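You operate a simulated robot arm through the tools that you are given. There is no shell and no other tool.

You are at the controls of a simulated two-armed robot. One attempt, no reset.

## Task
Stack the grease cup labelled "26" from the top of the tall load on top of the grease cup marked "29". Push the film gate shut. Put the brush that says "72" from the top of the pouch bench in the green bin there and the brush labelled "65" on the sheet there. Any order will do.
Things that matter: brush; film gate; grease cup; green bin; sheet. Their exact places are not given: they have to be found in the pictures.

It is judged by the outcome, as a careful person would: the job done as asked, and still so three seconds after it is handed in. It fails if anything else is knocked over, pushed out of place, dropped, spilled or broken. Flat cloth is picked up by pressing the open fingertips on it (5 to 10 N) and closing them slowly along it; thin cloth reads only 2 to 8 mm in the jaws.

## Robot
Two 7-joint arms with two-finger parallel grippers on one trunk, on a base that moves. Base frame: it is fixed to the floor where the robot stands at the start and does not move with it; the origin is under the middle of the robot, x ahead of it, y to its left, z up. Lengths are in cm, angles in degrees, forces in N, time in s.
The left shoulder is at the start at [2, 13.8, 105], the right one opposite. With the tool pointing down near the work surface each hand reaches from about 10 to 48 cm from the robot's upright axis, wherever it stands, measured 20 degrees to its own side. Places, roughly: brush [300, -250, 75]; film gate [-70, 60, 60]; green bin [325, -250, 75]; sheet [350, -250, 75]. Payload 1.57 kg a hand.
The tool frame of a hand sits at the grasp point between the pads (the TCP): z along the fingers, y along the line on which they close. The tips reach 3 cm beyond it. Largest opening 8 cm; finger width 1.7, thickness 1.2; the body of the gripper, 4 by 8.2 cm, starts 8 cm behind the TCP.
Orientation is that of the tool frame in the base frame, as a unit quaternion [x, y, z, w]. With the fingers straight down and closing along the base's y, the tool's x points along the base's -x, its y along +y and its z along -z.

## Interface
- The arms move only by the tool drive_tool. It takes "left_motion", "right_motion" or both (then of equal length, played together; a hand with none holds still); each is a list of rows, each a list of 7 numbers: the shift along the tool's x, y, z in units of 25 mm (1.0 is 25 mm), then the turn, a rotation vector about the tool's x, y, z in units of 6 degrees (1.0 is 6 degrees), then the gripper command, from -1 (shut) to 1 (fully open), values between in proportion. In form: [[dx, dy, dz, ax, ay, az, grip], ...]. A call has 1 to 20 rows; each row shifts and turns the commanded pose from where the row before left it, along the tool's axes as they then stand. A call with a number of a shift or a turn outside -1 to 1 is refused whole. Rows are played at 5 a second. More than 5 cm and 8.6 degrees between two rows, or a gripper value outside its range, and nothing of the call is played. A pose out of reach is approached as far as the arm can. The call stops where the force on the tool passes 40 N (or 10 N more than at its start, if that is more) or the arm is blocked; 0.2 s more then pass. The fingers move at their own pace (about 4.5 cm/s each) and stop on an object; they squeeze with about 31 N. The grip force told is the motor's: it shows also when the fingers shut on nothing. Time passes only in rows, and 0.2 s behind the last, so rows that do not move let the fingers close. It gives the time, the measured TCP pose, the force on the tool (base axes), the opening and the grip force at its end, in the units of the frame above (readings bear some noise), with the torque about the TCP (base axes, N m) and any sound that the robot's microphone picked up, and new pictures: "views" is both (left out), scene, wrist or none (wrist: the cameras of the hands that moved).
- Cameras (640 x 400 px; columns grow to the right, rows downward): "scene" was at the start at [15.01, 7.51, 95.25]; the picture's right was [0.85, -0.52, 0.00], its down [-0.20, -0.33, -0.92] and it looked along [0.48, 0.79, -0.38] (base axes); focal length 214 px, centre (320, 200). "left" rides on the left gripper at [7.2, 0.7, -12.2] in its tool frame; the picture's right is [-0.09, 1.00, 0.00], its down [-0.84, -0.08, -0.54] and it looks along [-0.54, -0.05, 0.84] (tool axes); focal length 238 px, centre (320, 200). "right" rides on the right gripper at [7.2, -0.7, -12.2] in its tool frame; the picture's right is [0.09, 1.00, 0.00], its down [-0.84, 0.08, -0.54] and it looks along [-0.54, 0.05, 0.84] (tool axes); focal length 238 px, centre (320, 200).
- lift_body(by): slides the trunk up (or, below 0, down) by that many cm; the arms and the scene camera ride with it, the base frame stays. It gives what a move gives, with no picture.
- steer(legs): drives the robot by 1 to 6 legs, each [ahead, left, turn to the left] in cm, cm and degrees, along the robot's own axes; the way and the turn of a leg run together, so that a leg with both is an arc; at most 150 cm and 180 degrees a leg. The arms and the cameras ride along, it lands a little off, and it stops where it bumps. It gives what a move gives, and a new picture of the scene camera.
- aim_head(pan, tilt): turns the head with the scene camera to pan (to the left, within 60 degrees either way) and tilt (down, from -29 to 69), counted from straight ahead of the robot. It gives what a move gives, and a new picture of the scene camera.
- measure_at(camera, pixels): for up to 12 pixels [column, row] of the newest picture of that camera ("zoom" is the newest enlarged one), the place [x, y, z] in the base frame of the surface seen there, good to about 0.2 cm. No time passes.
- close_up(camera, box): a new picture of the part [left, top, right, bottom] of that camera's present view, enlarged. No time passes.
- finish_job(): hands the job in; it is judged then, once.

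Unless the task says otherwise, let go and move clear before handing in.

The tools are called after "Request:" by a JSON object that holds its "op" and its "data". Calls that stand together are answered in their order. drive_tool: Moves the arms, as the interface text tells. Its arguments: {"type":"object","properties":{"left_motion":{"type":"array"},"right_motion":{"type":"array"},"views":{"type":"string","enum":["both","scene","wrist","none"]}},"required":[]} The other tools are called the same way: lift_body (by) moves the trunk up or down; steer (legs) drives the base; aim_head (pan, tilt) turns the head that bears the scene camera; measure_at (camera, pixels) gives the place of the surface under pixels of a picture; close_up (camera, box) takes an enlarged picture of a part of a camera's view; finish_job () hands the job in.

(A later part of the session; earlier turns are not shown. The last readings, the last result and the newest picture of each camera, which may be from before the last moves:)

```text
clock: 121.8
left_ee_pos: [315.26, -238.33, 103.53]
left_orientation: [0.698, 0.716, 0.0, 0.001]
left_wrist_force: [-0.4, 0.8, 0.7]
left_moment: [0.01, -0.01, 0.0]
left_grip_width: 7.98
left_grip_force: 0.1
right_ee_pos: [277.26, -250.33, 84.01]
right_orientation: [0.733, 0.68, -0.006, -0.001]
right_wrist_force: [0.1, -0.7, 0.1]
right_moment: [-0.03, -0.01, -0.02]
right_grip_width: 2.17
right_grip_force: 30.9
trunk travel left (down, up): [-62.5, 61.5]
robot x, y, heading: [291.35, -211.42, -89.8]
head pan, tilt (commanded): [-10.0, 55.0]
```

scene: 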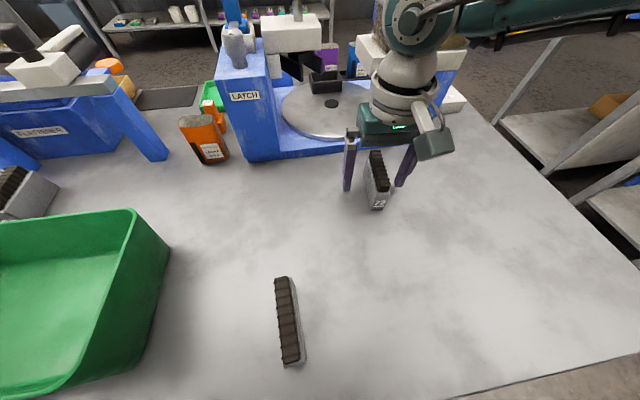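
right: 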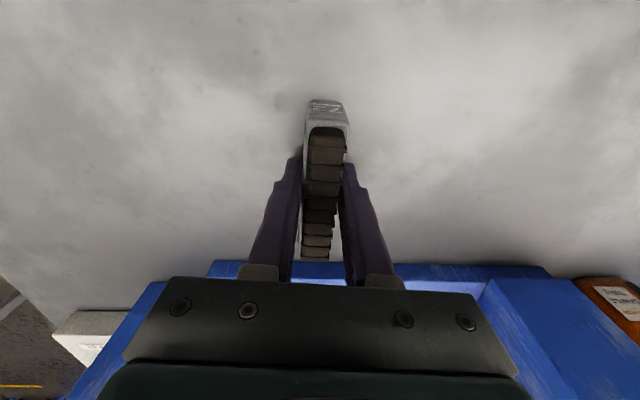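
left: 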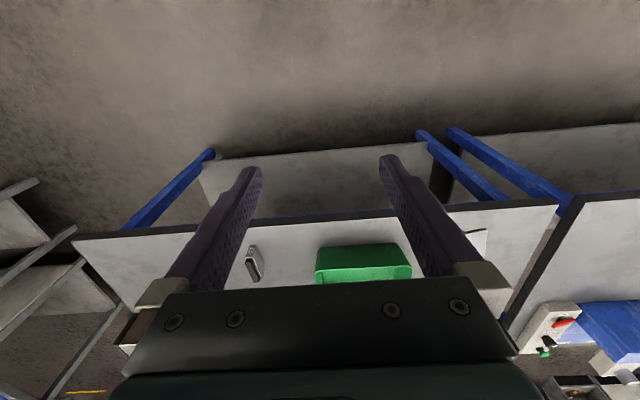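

Gripped at 2.2 cm. I'll lift it 15 cm so it clears the bin rim (88.5).

Request:
{"op": "drive_tool", "data": {"right_motion": [[0, 0, -0.4, 0, 0, 0, -1], [0, 0, -0.8, 0, 0, 0, -1], [0, 0, -0.8, 0, 0, 0, -1], [0, 0, -0.8, 0, 0, 0, -1], [0, 0, -0.8, 0, 0, 0, -1], [0, 0, -0.8, 0, 0, 0, -1], [0, 0, -0.8, 0, 0, 0, -1], [0, 0, -0.8, 0, 0, 0, -1], [0, 0, 0, 0, 0, 0, -1]], "views": "both"}}

```text
clock: 123.8
left_ee_pos: [315.2, -238.31, 103.64]
left_orientation: [0.699, 0.716, 0.0, 0.001]
left_wrist_force: [-0.3, -0.4, -0.5]
left_moment: [0.01, -0.01, 0.0]
left_grip_width: 8.02
left_grip_force: 0.0
right_ee_pos: [277.49, -250.2, 98.82]
right_orientation: [0.733, 0.68, -0.005, -0.001]
right_wrist_force: [0.1, -0.6, -1.6]
right_moment: [-0.02, -0.02, -0.02]
right_grip_width: 2.18
right_grip_force: 31.1
trunk travel left (down, up): [-62.5, 61.5]
robot x, y, heading: [291.07, -211.77, -89.8]
head pan, tilt (commanded): [-10.0, 55.0]
```

scene: 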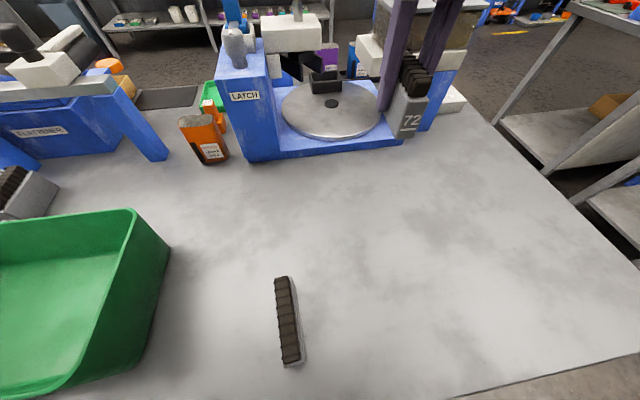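
right: 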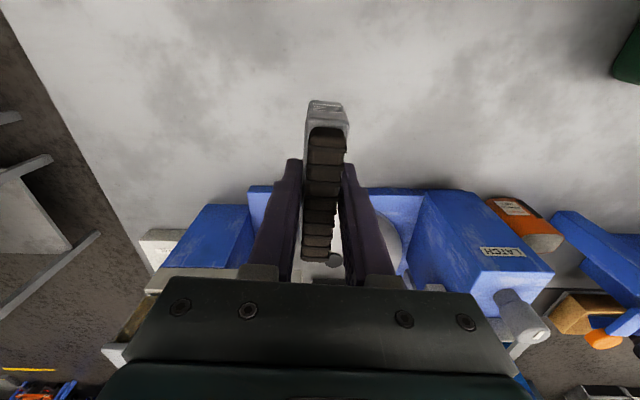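

Brush 72 is held. I'll draw it back a little and inward, then look at the bin with the head to measure its inside.

Request:
{"op": "drive_tool", "data": {"right_motion": [[0.7, 0.3, 0, 0, 0, 0, -1], [0.7, 0.7, 0, 0, 0, 0, -1], [0.7, 0.9, 0, 0, 0, 0, -1], [0.7, 0.9, 0, 0, 0, 0, -1], [0.69, 0.95, 0, 0, 0, 0, -1], [0, 0, 0, 0, 0, 0, -1]], "views": "none"}}

Request:
{"op": "aim_head", "data": {"pan": 25, "tilt": 60}}

```text
clock: 125.2
left_ee_pos: [315.22, -238.2, 103.46]
left_orientation: [0.698, 0.716, -0.001, 0.001]
left_wrist_force: [0.6, -1.7, -1.1]
left_moment: [0.01, -0.04, -0.01]
left_grip_width: 8.0
left_grip_force: 0.1
right_ee_pos: [287.49, -242.23, 98.72]
right_orientation: [0.733, 0.68, -0.004, -0.001]
right_wrist_force: [-0.6, -0.3, -1.0]
right_moment: [-0.03, -0.02, 0.0]
right_grip_width: 2.17
right_grip_force: 31.1
trunk travel left (down, up): [-62.5, 61.5]
robot x, y, heading: [291.29, -211.58, -89.8]
head pan, tilt (commanded): [-10.0, 55.0]
```

```text
clock: 126.2
left_ee_pos: [315.23, -238.43, 103.48]
left_orientation: [0.698, 0.716, -0.001, 0.001]
left_wrist_force: [0.2, -0.2, 0.3]
left_moment: [0.02, 0.01, 0.0]
left_grip_width: 7.99
left_grip_force: 0.1
right_ee_pos: [287.59, -242.18, 98.72]
right_orientation: [0.734, 0.679, -0.007, 0.0]
right_wrist_force: [1.8, -2.0, -0.2]
right_moment: [0.46, 0.28, -0.21]
right_grip_width: 2.16
right_grip_force: 31.0
trunk travel left (down, up): [-62.5, 61.5]
robot x, y, heading: [291.36, -211.72, -89.9]
head pan, tilt (commanded): [25.0, 60.0]
```

scene: 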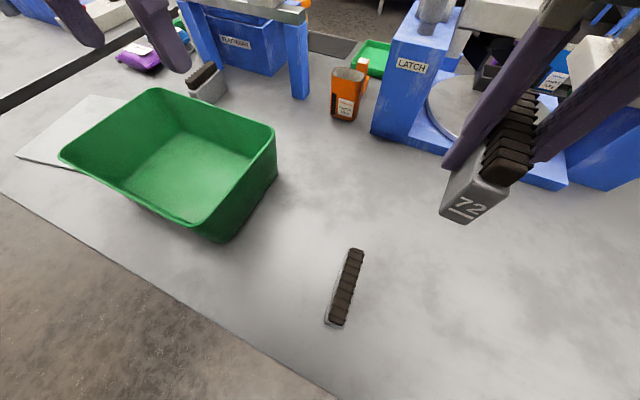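

The bin is fully visible now. I'll measure its rim corners and floor, the sheet, and brush 65.

Request:
{"op": "measure_at", "data": {"camera": "scene", "pixels": [[64, 158], [155, 91], [272, 132], [208, 228], [175, 165], [150, 175], [200, 180], [195, 150], [205, 75], [70, 125], [345, 100], [410, 65]]}}

Request:
{"op": "drive_tool", "data": {"right_motion": [[0, 0, 0, 0, 0, 0, -1]], "views": "none"}}

```text
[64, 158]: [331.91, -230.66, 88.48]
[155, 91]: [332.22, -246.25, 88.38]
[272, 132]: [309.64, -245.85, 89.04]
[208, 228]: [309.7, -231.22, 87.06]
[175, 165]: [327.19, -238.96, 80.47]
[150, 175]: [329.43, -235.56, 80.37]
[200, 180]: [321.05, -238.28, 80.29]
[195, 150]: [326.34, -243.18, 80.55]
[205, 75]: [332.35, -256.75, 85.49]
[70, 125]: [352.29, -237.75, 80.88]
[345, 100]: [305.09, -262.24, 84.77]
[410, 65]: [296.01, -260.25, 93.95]
```

```text
clock: 126.7
left_ee_pos: [315.24, -238.28, 103.55]
left_orientation: [0.698, 0.716, 0.0, 0.001]
left_wrist_force: [0.2, 0.4, 0.6]
left_moment: [-0.01, -0.02, -0.04]
left_grip_width: 7.96
left_grip_force: 0.1
right_ee_pos: [287.59, -242.23, 98.72]
right_orientation: [0.734, 0.679, -0.005, 0.0]
right_wrist_force: [1.9, -4.3, -0.4]
right_moment: [0.55, 0.23, -0.22]
right_grip_width: 2.16
right_grip_force: 30.8
trunk travel left (down, up): [-62.5, 61.5]
robot x, y, heading: [291.3, -211.4, -89.8]
head pan, tilt (commanded): [25.0, 60.0]
```

A steady 4 N on the right hand says my head brushes against it when panned left; I'll pan back. The bin's rim spans x 309.6–332, y -231 to -246, floor z 80.4; its centre is (321,-238.5). Then I slide the base left so the right hand comes over it.

Request:
{"op": "aim_head", "data": {"pan": -5, "tilt": 60}}

Request:
{"op": "steer", "data": {"legs": [[-3.6, 33.4, 0]]}}

```text
clock: 127.6
left_ee_pos: [315.18, -238.3, 103.47]
left_orientation: [0.699, 0.715, 0.0, 0.001]
left_wrist_force: [-0.6, 0.2, 1.0]
left_moment: [0.0, 0.0, 0.0]
left_grip_width: 8.0
left_grip_force: 0.0
right_ee_pos: [287.73, -242.35, 98.79]
right_orientation: [0.733, 0.68, -0.005, -0.001]
right_wrist_force: [0.2, 0.2, -1.6]
right_moment: [0.0, 0.04, 0.0]
right_grip_width: 2.18
right_grip_force: 30.9
trunk travel left (down, up): [-62.5, 61.5]
robot x, y, heading: [291.74, -211.74, -89.8]
head pan, tilt (commanded): [-5.0, 60.0]
```

scene: 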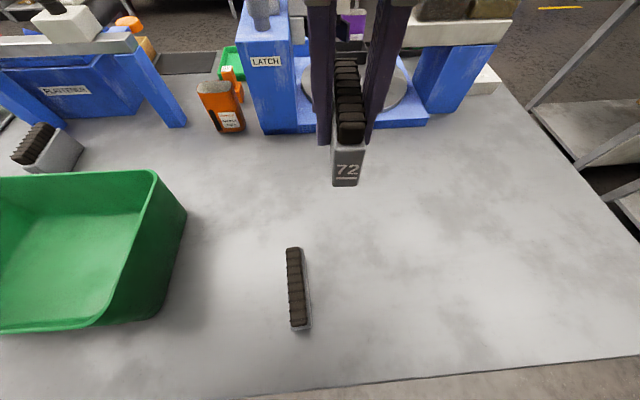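

```text
clock: 129.8
left_ee_pos: [347.85, -234.37, 103.46]
left_orientation: [0.697, 0.717, 0.0, 0.001]
left_wrist_force: [-0.2, -0.7, 0.1]
left_moment: [-0.04, -0.02, -0.01]
left_grip_width: 8.01
left_grip_force: 0.1
right_ee_pos: [320.33, -238.32, 98.73]
right_orientation: [0.733, 0.68, -0.005, -0.002]
right_wrist_force: [0.2, -0.4, -1.7]
right_moment: [-0.03, -0.03, -0.03]
right_grip_width: 2.15
right_grip_force: 30.8
trunk travel left (down, up): [-62.5, 61.5]
robot x, y, heading: [323.96, -207.55, -89.4]
head pan, tilt (commanded): [-5.0, 60.0]
```

scene: 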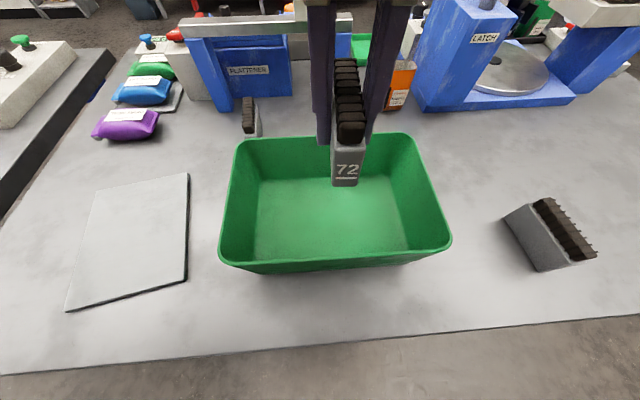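

Brush 72 hangs over the bin's middle (TCP (320.3,-238.3)). I'll lower it into the bin to just above the floor.

Request:
{"op": "drive_tool", "data": {"right_motion": [[0, 0.1, 0.7, 0, 0, 0, -1], [0, 0.1, 0.7, 0, 0, 0, -1], [0, 0, 0.8, 0, 0, 0, -1], [0, 0, 0.8, 0, 0, 0, -1], [0, 0, 0.8, 0, 0, 0, -1], [0, 0, 0.8, 0, 0, 0, -1], [0, 0, 0.6, 0, 0, 0, -1], [0, 0, 0.3, 0, 0, 0, -1], [0, 0, 0, 0, 0, 0, -1]], "views": "both"}}

```text
clock: 131.8
left_ee_pos: [347.83, -234.39, 103.48]
left_orientation: [0.698, 0.716, 0.0, 0.001]
left_wrist_force: [-0.3, -0.1, -0.3]
left_moment: [0.0, 0.02, 0.0]
left_grip_width: 8.0
left_grip_force: 0.1
right_ee_pos: [320.69, -238.74, 84.98]
right_orientation: [0.733, 0.68, -0.005, -0.001]
right_wrist_force: [0.7, -0.7, -1.9]
right_moment: [0.0, -0.01, -0.01]
right_grip_width: 2.14
right_grip_force: 31.1
trunk travel left (down, up): [-62.5, 61.5]
robot x, y, heading: [324.05, -207.8, -89.8]
head pan, tilt (commanded): [-5.0, 60.0]
```

scene: 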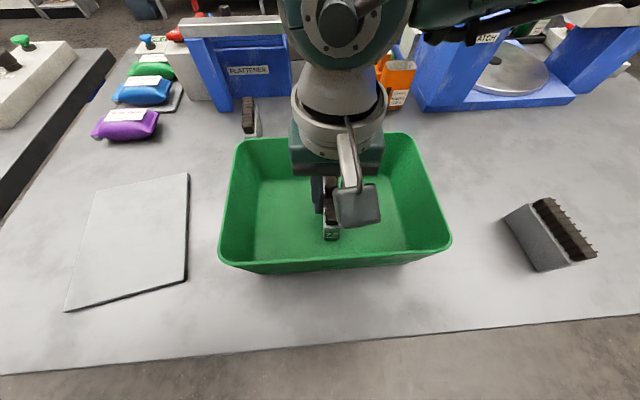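
right: 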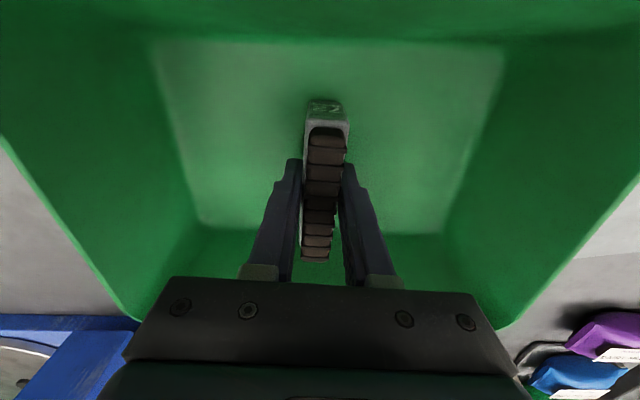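

The brush is inside the bin with clearance on both sides. I'll lower the last half centimetre gently.

Request:
{"op": "drive_tool", "data": {"right_motion": [[0, 0, 0.1, 0, 0, 0, -1], [0, 0, 0.1, 0, 0, 0, -1], [0, 0, 0, 0, 0, 0, -1]], "views": "none"}}

```text
clock: 132.6
left_ee_pos: [347.8, -234.41, 103.53]
left_orientation: [0.697, 0.717, 0.0, 0.002]
left_wrist_force: [-0.8, -0.2, -0.1]
left_moment: [0.01, -0.04, 0.0]
left_grip_width: 7.99
left_grip_force: 0.0
right_ee_pos: [320.68, -238.53, 84.49]
right_orientation: [0.733, 0.68, -0.006, -0.001]
right_wrist_force: [0.5, -0.6, -1.5]
right_moment: [0.04, -0.04, 0.0]
right_grip_width: 2.15
right_grip_force: 30.5
trunk travel left (down, up): [-62.5, 61.5]
robot x, y, heading: [323.58, -207.69, -89.5]
head pan, tilt (commanded): [-5.0, 60.0]
```

Request:
{"op": "drive_tool", "data": {"right_motion": [[0, 0, 0.05, 0, 0, 0, -1], [0, 0, 0.05, 0, 0, 0, -1], [0, 0, 0, 0, 0, 0, -1]], "views": "none"}}

```text
clock: 133.4
left_ee_pos: [347.71, -234.36, 103.46]
left_orientation: [0.698, 0.716, 0.0, 0.002]
left_wrist_force: [-0.4, -0.1, 0.0]
left_moment: [0.01, -0.03, 0.01]
left_grip_width: 8.01
left_grip_force: 0.0
right_ee_pos: [320.55, -238.59, 84.3]
right_orientation: [0.732, 0.681, -0.005, 0.001]
right_wrist_force: [-0.5, 5.5, 18.5]
right_moment: [0.0, -0.12, 0.01]
right_grip_width: 2.17
right_grip_force: 31.0
trunk travel left (down, up): [-62.5, 61.5]
robot x, y, heading: [323.85, -208.22, -89.4]
head pan, tilt (commanded): [-5.0, 60.0]
```

The brush touches the bin floor (18.5 N). I'll ease up a millimetre and open the fingers.

Request:
{"op": "drive_tool", "data": {"right_motion": [[0, 0, -0.04, 0, 0, 0, -1], [0, 0, 0, 0, 0, 0, -0.4], [0, 0, 0, 0, 0, 0, -0.3], [0, 0, 0, 0, 0, 0, -0.1], [0, 0, 0, 0, 0, 0, 0.2], [0, 0, 0, 0, 0, 0, 0.2]], "views": "wrist"}}

```text
clock: 134.8
left_ee_pos: [347.87, -234.34, 103.54]
left_orientation: [0.698, 0.716, 0.0, 0.001]
left_wrist_force: [-0.3, 0.8, -0.4]
left_moment: [-0.01, -0.02, -0.03]
left_grip_width: 8.0
left_grip_force: 0.1
right_ee_pos: [320.61, -238.56, 84.34]
right_orientation: [0.732, 0.681, -0.006, 0.0]
right_wrist_force: [0.4, 0.3, -0.3]
right_moment: [0.0, 0.01, 0.0]
right_grip_width: 4.79
right_grip_force: 0.1
trunk travel left (down, up): [-62.5, 61.5]
robot x, y, heading: [323.85, -207.61, -89.7]
head pan, tilt (commanded): [-5.0, 60.0]
```

right: 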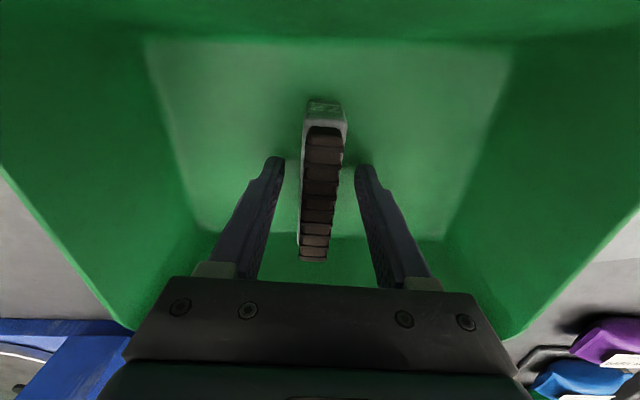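

Brush 72 stands in the bin, released. I'll raise the right hand straight up out of the bin.

Request:
{"op": "drive_tool", "data": {"right_motion": [[0, 0, -0.5, 0, 0, 0, 0.2], [0, 0, -0.8, 0, 0, 0, 0.2], [0, 0, -0.8, 0, 0, 0, 0.2], [0, 0, -0.8, 0, 0, 0, 0.2], [0, 0, -0.8, 0, 0, 0, 0.2], [0, 0, -0.8, 0, 0, 0, 0.2], [0, 0, -0.8, 0, 0, 0, 0.2], [0, 0, -0.5, 0, 0, 0, 0.2], [0, 0, 0, 0, 0, 0, 0.2]], "views": "both"}}

```text
clock: 136.8
left_ee_pos: [347.97, -234.34, 103.42]
left_orientation: [0.697, 0.717, 0.0, 0.001]
left_wrist_force: [-0.2, 0.7, 0.3]
left_moment: [-0.01, 0.01, 0.0]
left_grip_width: 8.0
left_grip_force: 0.1
right_ee_pos: [320.82, -238.36, 98.83]
right_orientation: [0.733, 0.68, -0.006, -0.001]
right_wrist_force: [-0.2, 0.1, -1.2]
right_moment: [-0.01, -0.02, -0.02]
right_grip_width: 4.79
right_grip_force: 0.1
trunk travel left (down, up): [-62.5, 61.5]
robot x, y, heading: [323.62, -207.6, -89.8]
head pan, tilt (commanded): [-5.0, 60.0]
```

scene: 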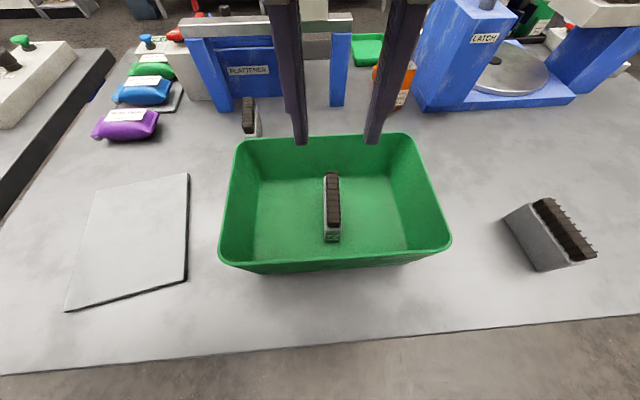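
right: 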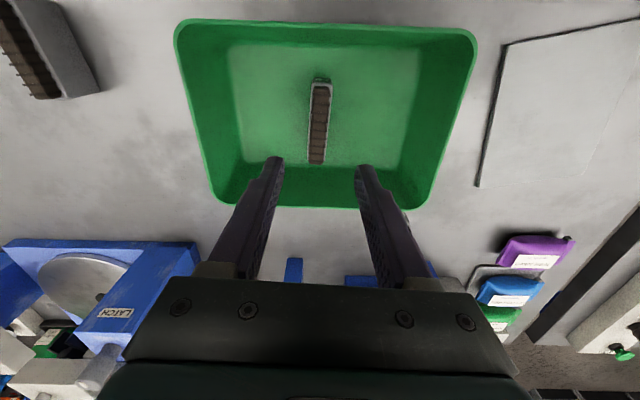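

Brush 72 is lying upright in the bin. Now brush 65 behind the bin at (250,115): I'll zoom and measure it together with the flattener frame behind it.

Request:
{"op": "close_up", "data": {"camera": "scene", "box": [170, 0, 370, 145]}}

Request:
{"op": "measure_at", "data": {"camera": "scene", "pixels": [[249, 101], [249, 125], [244, 110], [258, 115], [260, 130], [225, 108], [339, 104], [190, 35], [350, 33], [190, 22], [248, 70], [252, 135]]}}

```text
2.76 times, centred on (270, 72) of scene
```

zoom: 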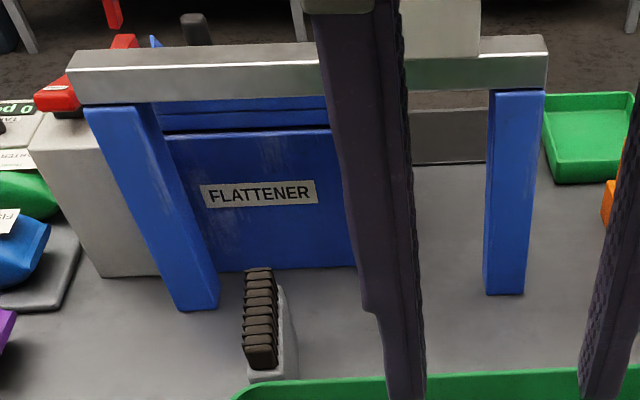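

```text
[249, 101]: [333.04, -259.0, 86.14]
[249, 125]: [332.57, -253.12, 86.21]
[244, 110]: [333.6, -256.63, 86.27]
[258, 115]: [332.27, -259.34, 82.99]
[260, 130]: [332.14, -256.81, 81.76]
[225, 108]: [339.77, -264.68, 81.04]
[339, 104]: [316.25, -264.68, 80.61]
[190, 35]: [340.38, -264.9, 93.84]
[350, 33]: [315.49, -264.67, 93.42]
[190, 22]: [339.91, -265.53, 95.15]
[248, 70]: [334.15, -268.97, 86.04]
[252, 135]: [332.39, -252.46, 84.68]
```

The flattener's frame front is at y≈-264.7; brush 65 spans y -252.4 to -260 at x≈332.8. I'll move the right hand aside, then step the base 6 cm closer and use the left hand.

Request:
{"op": "drive_tool", "data": {"right_motion": [[0.3, -0.9, 0, 0, 0, 0, 0.2], [0.3, -0.9, 0, 0, 0, 0, 0.2], [0.2, -0.9, 0, 0, 0, 0, 0.2], [0.2, -0.9, 0, 0, 0, 0, 0.2], [0, -0.9, 0, 0, 0, 0, 0.2], [0, -0.9, 0, 0, 0, 0, 0.2], [0, -0.9, 0, 0, 0, 0, 0.2], [0, -0.5, 0, 0, 0, 0, 0.2]], "views": "none"}}

Request:
{"op": "steer", "data": {"legs": [[6, 0, 0]]}}

Request:
{"op": "aim_head", "data": {"pan": 10, "tilt": 58}}

```text
clock: 138.6
left_ee_pos: [347.76, -234.4, 103.49]
left_orientation: [0.698, 0.716, -0.001, 0.001]
left_wrist_force: [-0.2, 0.5, -0.8]
left_moment: [0.0, -0.01, -0.01]
left_grip_width: 7.99
left_grip_force: 0.0
right_ee_pos: [303.95, -234.66, 99.26]
right_orientation: [0.733, 0.68, -0.006, 0.0]
right_wrist_force: [0.7, 0.6, -0.3]
right_moment: [0.01, 0.02, 0.0]
right_grip_width: 4.79
right_grip_force: 0.0
trunk travel left (down, up): [-62.5, 61.5]
robot x, y, heading: [323.91, -208.07, -89.8]
head pan, tilt (commanded): [-5.0, 60.0]
```

```text
clock: 139.6
left_ee_pos: [347.9, -240.52, 103.48]
left_orientation: [0.699, 0.716, 0.0, 0.001]
left_wrist_force: [-0.6, -0.5, -0.8]
left_moment: [-0.03, 0.01, 0.01]
left_grip_width: 8.01
left_grip_force: 0.2
right_ee_pos: [304.03, -240.7, 99.15]
right_orientation: [0.734, 0.679, -0.004, -0.001]
right_wrist_force: [0.6, -0.1, 0.3]
right_moment: [-0.02, 0.03, 0.01]
right_grip_width: 4.8
right_grip_force: 0.1
trunk travel left (down, up): [-62.5, 61.5]
robot x, y, heading: [323.74, -214.0, -89.8]
head pan, tilt (commanded): [-5.0, 60.0]
```

scene: 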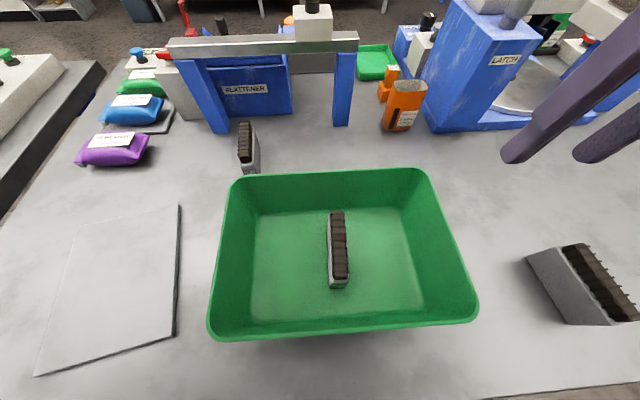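

```text
clock: 140.3
left_ee_pos: [347.88, -240.54, 103.56]
left_orientation: [0.698, 0.716, 0.0, 0.002]
left_wrist_force: [-0.9, 0.0, -0.1]
left_moment: [0.0, -0.01, -0.01]
left_grip_width: 8.0
left_grip_force: 0.0
right_ee_pos: [304.04, -240.75, 99.15]
right_orientation: [0.734, 0.679, -0.006, 0.0]
right_wrist_force: [0.5, 0.6, 0.5]
right_moment: [0.0, -0.03, 0.0]
right_grip_width: 4.8
right_grip_force: 0.1
trunk travel left (down, up): [-62.5, 61.5]
robot x, y, heading: [323.86, -214.0, -89.6]
head pan, tilt (commanded): [10.0, 58.0]
```

scene: 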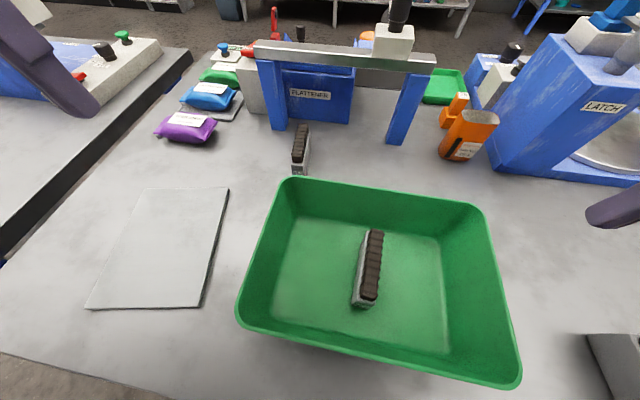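

Good view of everything. I'll measure brush 65 at (301,150) and the sheet's corners now.

Request:
{"op": "measure_at", "data": {"camera": "scene", "pixels": [[305, 127], [296, 158], [300, 142], [295, 145], [306, 145], [300, 168], [308, 160], [140, 190], [226, 190], [198, 303], [92, 305], [165, 245]]}}

Request:
{"op": "close_up", "data": {"camera": "scene", "box": [260, 90, 360, 190]}}

```text
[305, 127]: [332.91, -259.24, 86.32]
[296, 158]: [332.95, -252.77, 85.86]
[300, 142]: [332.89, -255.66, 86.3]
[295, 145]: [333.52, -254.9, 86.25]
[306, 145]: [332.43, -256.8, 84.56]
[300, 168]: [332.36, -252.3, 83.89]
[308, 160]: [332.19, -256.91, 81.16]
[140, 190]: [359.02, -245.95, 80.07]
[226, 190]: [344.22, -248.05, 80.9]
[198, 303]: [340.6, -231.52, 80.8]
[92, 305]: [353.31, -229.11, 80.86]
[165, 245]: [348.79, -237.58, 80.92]
```

```text
4.00 times, centred on (310, 140) of scene
```

zoom: 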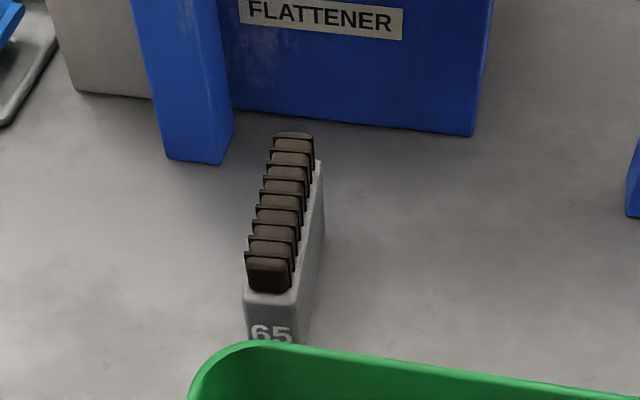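

Brush 65's centre is about (332.9,-255.8) with hardly any yaw. I'll bring the open left hand above it at z≈96.

Request:
{"op": "drive_tool", "data": {"left_motion": [[-0.72, -0.77, 0.375, 0, 0, 0, 1], [-0.72, -0.77, 0.375, 0, 0, 0, 1], [-0.72, -0.77, 0.375, 0, 0, 0, 1], [-0.72, -0.77, 0.375, 0, 0, 0, 1], [-0.72, -0.77, 0.375, 0, 0, 0, 1], [-0.72, -0.77, 0.375, 0, 0, 0, 1], [-0.72, -0.77, 0.375, 0, 0, 0, 1], [-0.72, -0.77, 0.375, 0, 0, 0, 1], [0, 0, 0, 0, 0, 0, 1]], "views": "both"}}

```text
clock: 142.3
left_ee_pos: [332.83, -255.39, 95.76]
left_orientation: [0.698, 0.716, 0.0, 0.001]
left_wrist_force: [0.3, -0.6, 0.3]
left_moment: [0.0, 0.0, 0.01]
left_grip_width: 8.01
left_grip_force: 0.0
right_ee_pos: [304.0, -240.61, 99.22]
right_orientation: [0.733, 0.68, -0.006, -0.001]
right_wrist_force: [0.4, -0.1, 0.8]
right_moment: [-0.02, 0.02, 0.01]
right_grip_width: 4.79
right_grip_force: 0.1
trunk travel left (down, up): [-62.5, 61.5]
robot x, y, heading: [323.6, -213.91, -89.9]
head pan, tilt (commanded): [10.0, 58.0]
```

scene: 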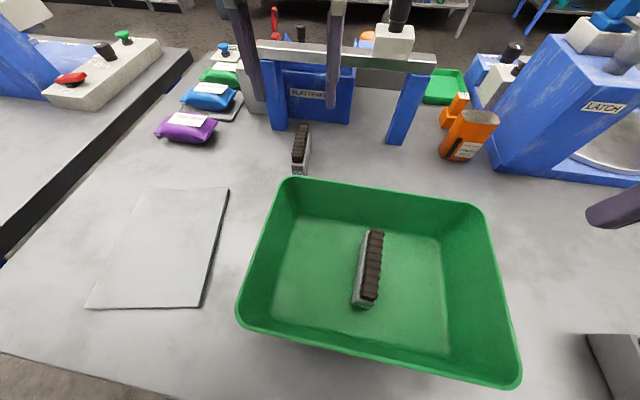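
left: 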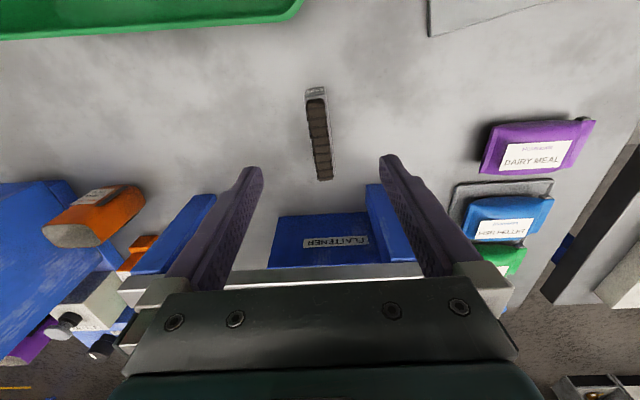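

Request:
{"op": "measure_at", "data": {"camera": "left", "pixels": [[324, 175], [317, 100], [320, 140], [313, 140], [328, 140], [310, 105], [325, 103], [316, 90], [330, 178], [317, 178]]}}

Request:
{"op": "close_up", "data": {"camera": "left", "box": [240, 70, 400, 290]}}

```text
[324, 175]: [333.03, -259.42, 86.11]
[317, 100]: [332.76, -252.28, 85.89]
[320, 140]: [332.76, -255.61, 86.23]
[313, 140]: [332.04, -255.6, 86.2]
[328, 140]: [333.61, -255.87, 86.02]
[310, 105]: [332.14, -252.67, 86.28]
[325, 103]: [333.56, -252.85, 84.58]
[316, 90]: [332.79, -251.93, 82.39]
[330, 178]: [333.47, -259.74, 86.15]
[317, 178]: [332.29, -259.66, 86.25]
```

```text
1.82 times, centred on (320, 180) of left
```

zoom: 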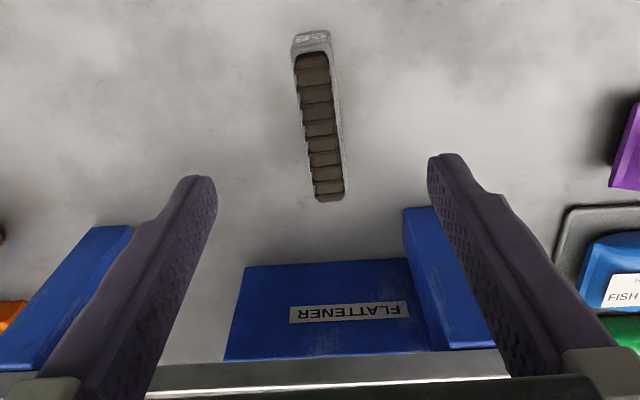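

Wrist view confirms the brush at (332.8,-255.7), aligned with the jaws. I'll descend to grasp height, watching the flattener frame.

Request:
{"op": "drive_tool", "data": {"left_motion": [[0, 0, 0.6, 0, 0, 0, 1], [0, 0, 0.6, 0, 0, 0, 1], [0, 0, 0.6, 0, 0, 0, 1], [0, 0, 0.6, 0, 0, 0, 1], [0, 0, 0.6, 0, 0, 0, 1], [0, 0, 0, 0, 0, 0, 1]], "views": "both"}}

```text
clock: 143.7
left_ee_pos: [332.93, -255.45, 88.39]
left_orientation: [0.698, 0.716, 0.001, 0.001]
left_wrist_force: [-0.2, 0.5, 0.2]
left_moment: [0.01, 0.01, 0.01]
left_grip_width: 8.01
left_grip_force: 0.1
right_ee_pos: [304.07, -240.8, 99.12]
right_orientation: [0.733, 0.68, -0.005, 0.0]
right_wrist_force: [-0.2, -1.1, -0.9]
right_moment: [0.02, 0.01, 0.01]
right_grip_width: 4.81
right_grip_force: 0.1
trunk travel left (down, up): [-62.5, 61.5]
robot x, y, heading: [323.69, -213.88, -89.5]
head pan, tilt (commanded): [10.0, 58.0]
```

scene: 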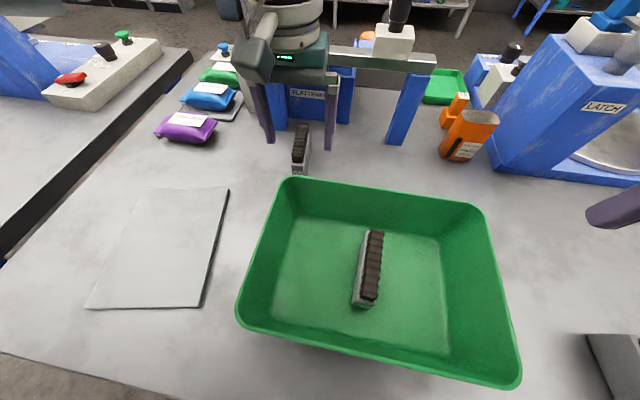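
left: 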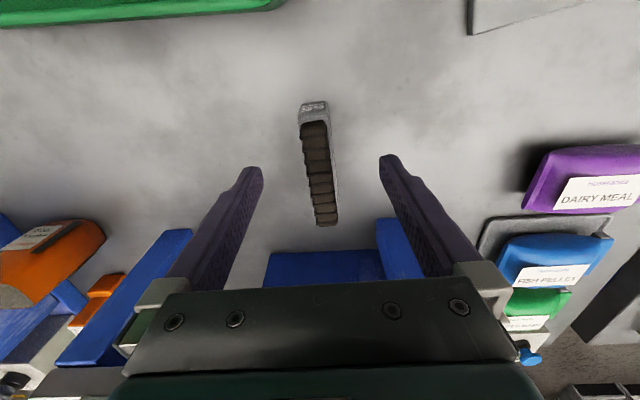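

Clear so far. Down the remaining 4.4 cm to z≈84.

Request:
{"op": "drive_tool", "data": {"left_motion": [[0, 0, 0.5, 0, 0, 0, 1], [0, 0, 0.5, 0, 0, 0, 1], [0, 0, 0.5, 0, 0, 0, 1], [0, 0, 0.27, 0, 0, 0, 1], [0, 0, 0, 0, 0, 0, 1]], "views": "both"}}

```text
clock: 144.9
left_ee_pos: [333.0, -255.26, 84.03]
left_orientation: [0.698, 0.716, -0.001, 0.001]
left_wrist_force: [0.1, -0.3, 0.2]
left_moment: [-0.01, 0.02, -0.03]
left_grip_width: 8.01
left_grip_force: 0.0
right_ee_pos: [304.03, -240.71, 99.27]
right_orientation: [0.733, 0.68, -0.006, -0.001]
right_wrist_force: [0.6, -0.4, 0.5]
right_moment: [-0.02, -0.01, 0.01]
right_grip_width: 4.81
right_grip_force: 0.0
trunk travel left (down, up): [-62.5, 61.5]
robot x, y, heading: [323.84, -213.71, -89.8]
head pan, tilt (commanded): [10.0, 58.0]
```

scene: 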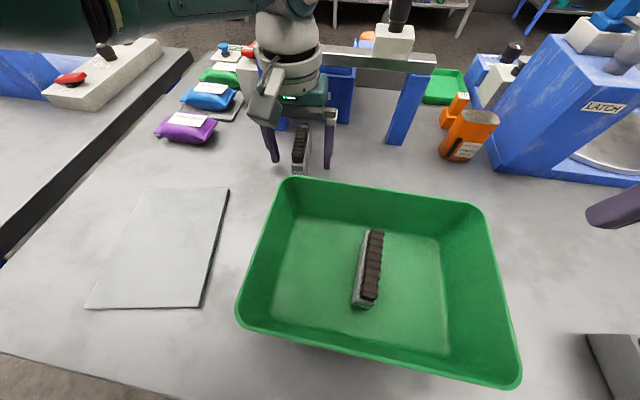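
left: 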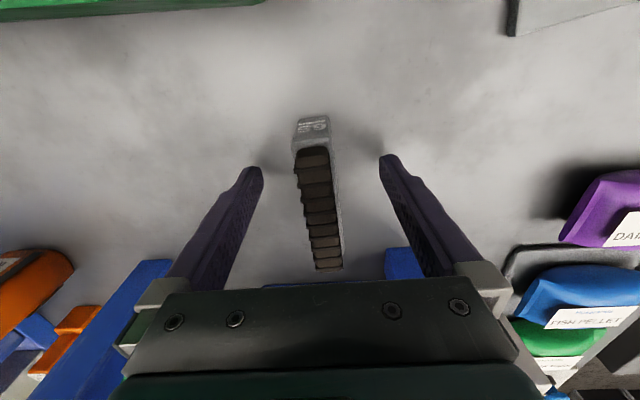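

The fingers stand on both sides of brush 65. I'll close slowly.

Request:
{"op": "drive_tool", "data": {"left_motion": [[0, 0, 0, 0, 0, 0, 0.3], [0, 0, 0, 0, 0, 0, -0.2], [0, 0, 0, 0, 0, 0, -0.4], [0, 0, 0, 0, 0, 0, -0.6], [0, 0, 0, 0, 0, 0, -1], [0, 0, 0, 0, 0, 0, -1]], "views": "wrist"}}

```text
clock: 146.3
left_ee_pos: [332.94, -255.29, 83.97]
left_orientation: [0.698, 0.716, 0.0, 0.002]
left_wrist_force: [0.8, -0.3, 1.1]
left_moment: [0.01, 0.04, 0.0]
left_grip_width: 2.13
left_grip_force: 30.9
right_ee_pos: [304.05, -240.64, 99.2]
right_orientation: [0.733, 0.68, -0.005, 0.0]
right_wrist_force: [0.0, 0.3, 0.1]
right_moment: [0.03, 0.01, -0.03]
right_grip_width: 4.81
right_grip_force: 0.0
trunk travel left (down, up): [-62.5, 61.5]
robot x, y, heading: [323.9, -213.94, -89.8]
head pan, tilt (commanded): [10.0, 58.0]
```

left: 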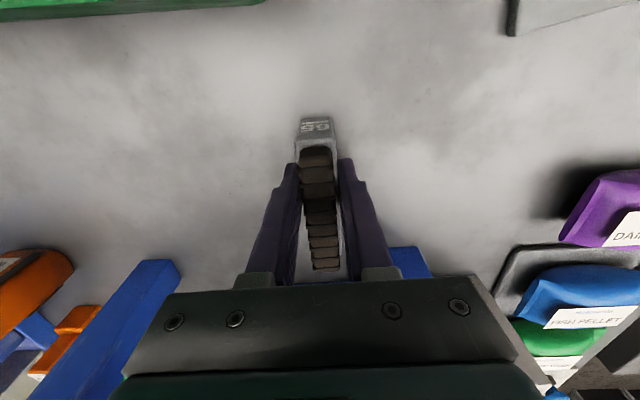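

Brush 65 gripped (2.1 cm). I'll lift it straight up 12 cm.

Request:
{"op": "drive_tool", "data": {"left_motion": [[0, 0, -0.4, 0, 0, 0, -1], [0, 0, -0.8, 0, 0, 0, -1], [0, 0, -0.8, 0, 0, 0, -1], [0, 0, -0.8, 0, 0, 0, -1], [0, 0, -0.8, 0, 0, 0, -1], [0, 0, -0.8, 0, 0, 0, -1], [0, 0, -0.5, 0, 0, 0, -1], [0, 0, 0, 0, 0, 0, -1]], "views": "both"}}

```text
clock: 148.1
left_ee_pos: [332.81, -255.43, 96.26]
left_orientation: [0.699, 0.715, 0.0, 0.001]
left_wrist_force: [-0.2, -0.1, -1.8]
left_moment: [0.0, -0.01, -0.02]
left_grip_width: 2.14
left_grip_force: 31.2
right_ee_pos: [304.01, -240.78, 99.23]
right_orientation: [0.733, 0.68, -0.005, -0.001]
right_wrist_force: [0.6, 0.0, 0.6]
right_moment: [0.0, 0.01, 0.01]
right_grip_width: 4.79
right_grip_force: 0.1
trunk travel left (down, up): [-62.5, 61.5]
robot x, y, heading: [323.3, -213.45, -89.7]
head pan, tilt (commanded): [10.0, 58.0]
```

scene: 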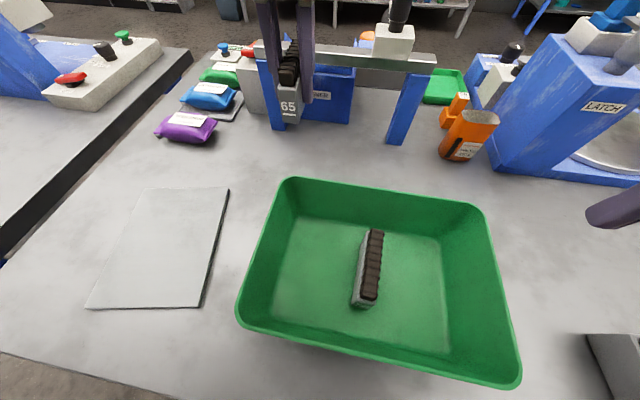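
left: 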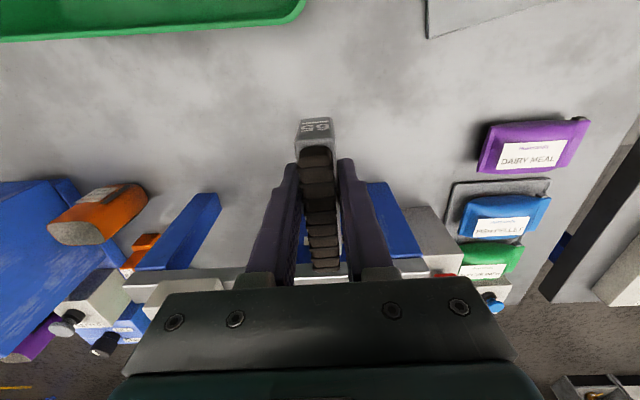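

Brush 65 is in hand and clear. I'll carry it over the sheet's centre (349,-238).

Request:
{"op": "drive_tool", "data": {"left_motion": [[0.75, 0.73, 0, 0, 0, 0, -1], [0.75, 0.73, 0, 0, 0, 0, -1], [0.75, 0.73, 0, 0, 0, 0, -1], [0.75, 0.73, 0, 0, 0, 0, -1], [0.75, 0.73, 0, 0, 0, 0, -1], [0.75, 0.73, 0, 0, 0, 0, -1], [0.75, 0.73, 0, 0, 0, 0, -1], [0.75, 0.73, 0, 0, 0, 0, -1], [0.75, 0.73, 0, 0, 0, 0, -1], [0, 0, 0, 0, 0, 0, -1]], "views": "both"}}

```text
clock: 150.3
left_ee_pos: [349.03, -237.85, 96.25]
left_orientation: [0.699, 0.715, 0.0, 0.001]
left_wrist_force: [0.0, 0.3, -1.9]
left_moment: [0.05, 0.02, -0.02]
left_grip_width: 2.15
left_grip_force: 30.6
right_ee_pos: [303.98, -240.7, 99.28]
right_orientation: [0.733, 0.68, -0.005, -0.001]
right_wrist_force: [-0.1, -1.0, -0.3]
right_moment: [0.03, -0.01, 0.01]
right_grip_width: 4.8
right_grip_force: 0.1
trunk travel left (down, up): [-62.5, 61.5]
robot x, y, heading: [323.84, -214.02, -89.5]
head pan, tilt (commanded): [10.0, 58.0]
```

scene: 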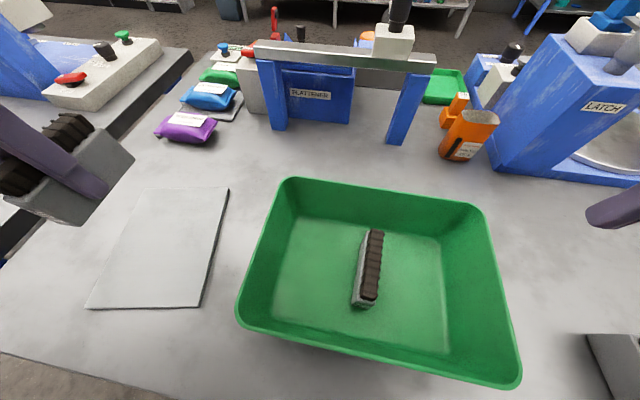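
left: 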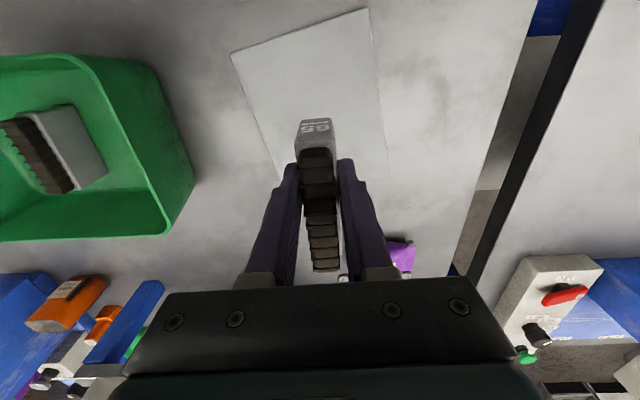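

The brush hangs over the middle of the sheet. I'll lower it to just above the sheet (top z≈80.9).

Request:
{"op": "drive_tool", "data": {"left_motion": [[0, 0, 0.7, 0, 0, 0, -1], [0, 0, 0.8, 0, 0, 0, -1], [0, 0, 0.8, 0, 0, 0, -1], [0, 0, 0.8, 0, 0, 0, -1], [0, 0, 0.7, 0, 0, 0, -1], [0, 0, 0.5, 0, 0, 0, -1], [0, 0, 0, 0, 0, 0, -1]], "views": "both"}}

```text
clock: 151.9
left_ee_pos: [348.72, -237.88, 85.57]
left_orientation: [0.699, 0.715, 0.0, 0.0]
left_wrist_force: [0.4, 0.8, -1.4]
left_moment: [-0.01, 0.01, -0.02]
left_grip_width: 2.14
left_grip_force: 31.3
right_ee_pos: [304.11, -240.75, 99.19]
right_orientation: [0.733, 0.68, -0.006, 0.0]
right_wrist_force: [-0.9, -1.7, 0.3]
right_moment: [0.0, -0.04, -0.03]
right_grip_width: 4.79
right_grip_force: 0.1
trunk travel left (down, up): [-62.5, 61.5]
robot x, y, heading: [323.81, -213.61, -89.8]
head pan, tilt (commanded): [10.0, 58.0]
```

scene: 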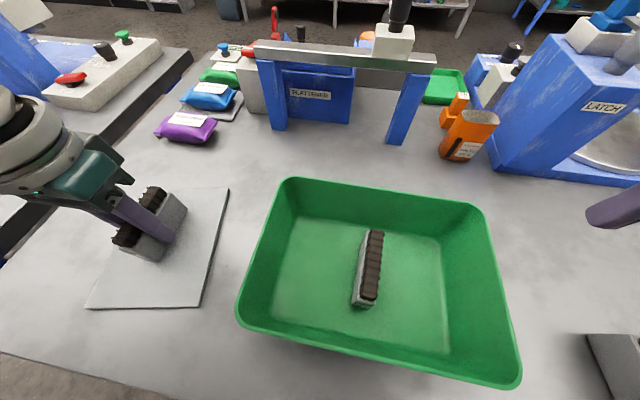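
left: 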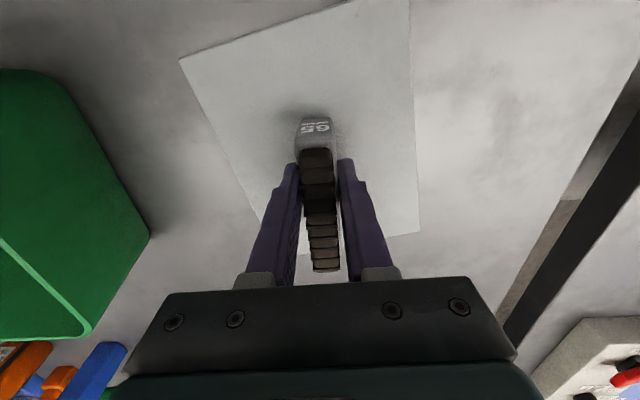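

Just above the sheet now. I'll lower in millimetre steps until contact.

Request:
{"op": "drive_tool", "data": {"left_motion": [[0, 0, 0.1, 0, 0, 0, -1], [0, 0, 0.08, 0, 0, 0, -1], [0, 0, 0, 0, 0, 0, -1]], "views": "none"}}

```text
clock: 152.7
left_ee_pos: [348.86, -237.93, 85.14]
left_orientation: [0.698, 0.716, 0.0, 0.001]
left_wrist_force: [0.9, 0.4, -1.1]
left_moment: [-0.01, 0.0, 0.01]
left_grip_width: 2.17
left_grip_force: 31.5
right_ee_pos: [304.02, -240.78, 99.18]
right_orientation: [0.733, 0.68, -0.006, -0.001]
right_wrist_force: [-0.3, 0.7, -0.4]
right_moment: [0.0, 0.03, 0.01]
right_grip_width: 4.79
right_grip_force: 0.1
trunk travel left (down, up): [-62.5, 61.5]
robot x, y, heading: [324.05, -214.14, -89.9]
head pan, tilt (commanded): [10.0, 58.0]
```

Request:
{"op": "drive_tool", "data": {"left_motion": [[0, 0, 0.06, 0, 0, 0, -1], [0, 0, 0.05, 0, 0, 0, -1], [0, 0, 0, 0, 0, 0, -1]], "views": "none"}}

```text
clock: 153.5
left_ee_pos: [348.83, -238.16, 85.02]
left_orientation: [0.698, 0.716, 0.0, 0.001]
left_wrist_force: [-2.2, 3.5, 18.8]
left_moment: [0.44, 0.14, 0.02]
left_grip_width: 2.18
left_grip_force: 30.8
right_ee_pos: [304.09, -240.66, 99.11]
right_orientation: [0.733, 0.68, -0.006, 0.0]
right_wrist_force: [0.6, 0.2, 0.2]
right_moment: [-0.01, -0.02, 0.01]
right_grip_width: 4.8
right_grip_force: 0.0
trunk travel left (down, up): [-62.5, 61.5]
robot x, y, heading: [323.82, -213.71, -89.4]
head pan, tilt (commanded): [10.0, 58.0]
```

Contact with the sheet (19 N). I'll ease up a millimetre and release gradually.

Request:
{"op": "drive_tool", "data": {"left_motion": [[0, 0, -0.04, 0, 0, 0, -1], [0, 0, 0, 0, 0, 0, -0.4], [0, 0, 0, 0, 0, 0, -0.3], [0, 0, 0, 0, 0, 0, -0.1], [0, 0, 0, 0, 0, 0, 0.2], [0, 0, 0, 0, 0, 0, 0.2]], "views": "both"}}

```text
clock: 154.9
left_ee_pos: [348.89, -237.98, 85.03]
left_orientation: [0.699, 0.715, -0.001, 0.002]
left_wrist_force: [0.5, -0.2, -0.6]
left_moment: [0.01, 0.02, 0.04]
left_grip_width: 4.82
left_grip_force: 0.0
right_ee_pos: [304.06, -240.81, 99.21]
right_orientation: [0.734, 0.679, -0.005, -0.001]
right_wrist_force: [1.1, -0.9, 0.2]
right_moment: [-0.04, -0.03, 0.0]
right_grip_width: 4.8
right_grip_force: 0.0
trunk travel left (down, up): [-62.5, 61.5]
robot x, y, heading: [324.11, -214.02, -89.9]
head pan, tilt (commanded): [10.0, 58.0]
```

scene: 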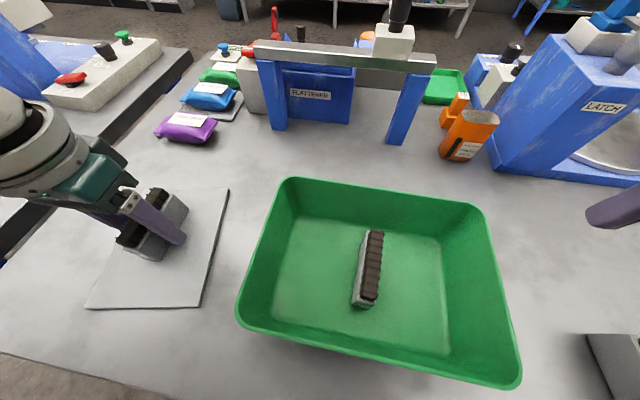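
left: 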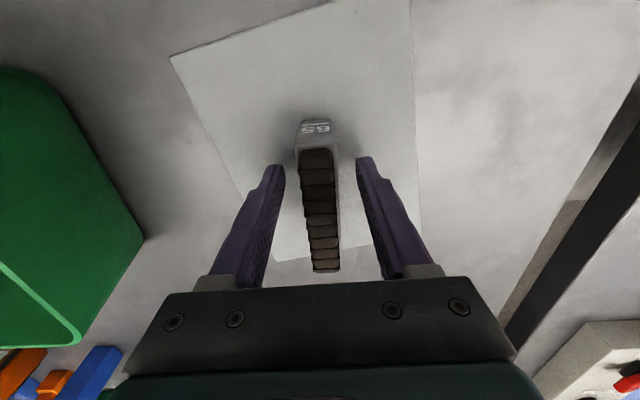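

Released; the brush stands on the sheet. I'll raise the left hand straight up.

Request:
{"op": "drive_tool", "data": {"left_motion": [[0, 0, -0.5, 0, 0, 0, 0.2], [0, 0, -0.8, 0, 0, 0, 0.2], [0, 0, -0.8, 0, 0, 0, 0.2], [0, 0, -0.8, 0, 0, 0, 0.2], [0, 0, -0.8, 0, 0, 0, 0.2], [0, 0, -0.8, 0, 0, 0, 0.2], [0, 0, -0.8, 0, 0, 0, 0.2], [0, 0, 0, 0, 0, 0, 0.2]], "views": "both"}}

```text
clock: 156.7
left_ee_pos: [348.98, -237.79, 98.45]
left_orientation: [0.698, 0.716, 0.0, 0.001]
left_wrist_force: [0.0, 0.1, -0.1]
left_moment: [0.02, 0.0, 0.0]
left_grip_width: 4.77
left_grip_force: 0.2
right_ee_pos: [303.89, -240.73, 99.11]
right_orientation: [0.733, 0.68, -0.006, -0.001]
right_wrist_force: [-0.4, 0.3, -0.7]
right_moment: [-0.03, 0.01, -0.02]
right_grip_width: 4.8
right_grip_force: 0.1
trunk travel left (down, up): [-62.5, 61.5]
robot x, y, heading: [323.97, -214.2, -89.8]
head pan, tilt (commanded): [10.0, 58.0]
```

scene: 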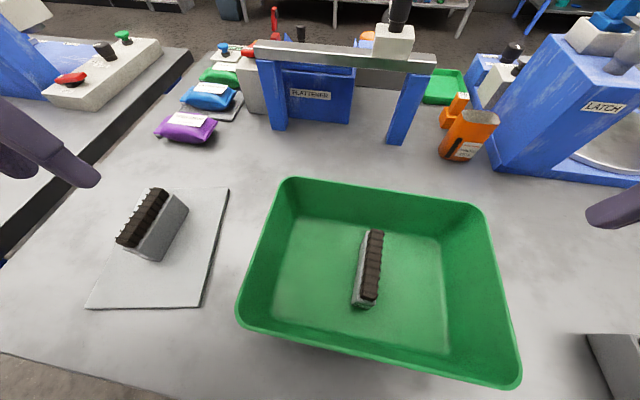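
left: 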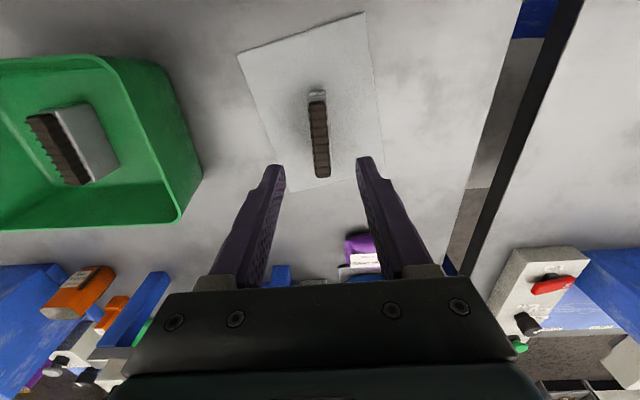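

Brush 65 stands in the middle of the sheet, 72 is in the bin, 57 untouched. I'll raise the trunk, back off from the bench, and turn to check the stack and gate from here.

Request:
{"op": "lift_body", "data": {"by": 12}}

Request:
{"op": "steer", "data": {"legs": [[-50, 0, 0]]}}

```text
clock: 158.2
left_ee_pos: [348.92, -237.81, 110.35]
left_orientation: [0.699, 0.715, 0.0, 0.002]
left_wrist_force: [0.0, -0.1, 0.1]
left_moment: [-0.01, -0.03, -0.02]
left_grip_width: 4.8
left_grip_force: 0.1
right_ee_pos: [304.11, -240.72, 111.17]
right_orientation: [0.732, 0.681, -0.006, -0.001]
right_wrist_force: [-0.6, -0.1, -0.3]
right_moment: [0.0, 0.0, -0.02]
right_grip_width: 4.79
right_grip_force: 0.0
trunk travel left (down, up): [-74.5, 49.5]
robot x, y, heading: [324.14, -213.86, -89.7]
head pan, tilt (commanded): [10.0, 58.0]
```

```text
clock: 161.2
left_ee_pos: [348.64, -188.65, 110.46]
left_orientation: [0.701, 0.713, 0.0, 0.001]
left_wrist_force: [0.1, -0.5, -0.1]
left_moment: [-0.01, -0.01, 0.04]
left_grip_width: 4.78
left_grip_force: 0.0
right_ee_pos: [303.79, -191.24, 111.18]
right_orientation: [0.735, 0.678, -0.007, -0.001]
right_wrist_force: [0.2, 1.0, -0.2]
right_moment: [0.03, 0.01, -0.02]
right_grip_width: 4.78
right_grip_force: 0.1
trunk travel left (down, up): [-74.5, 49.5]
robot x, y, heading: [323.96, -164.56, -90.0]
head pan, tilt (commanded): [10.0, 58.0]
```

scene: 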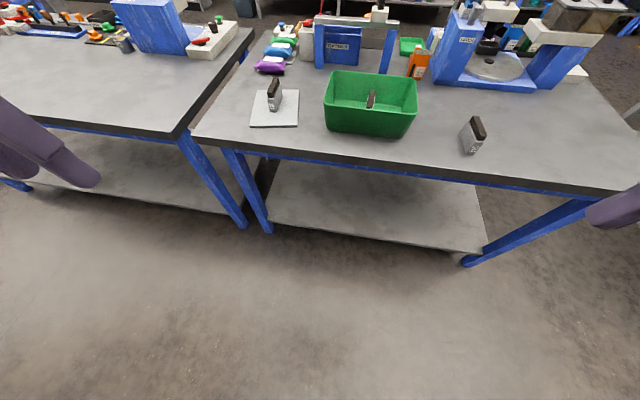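

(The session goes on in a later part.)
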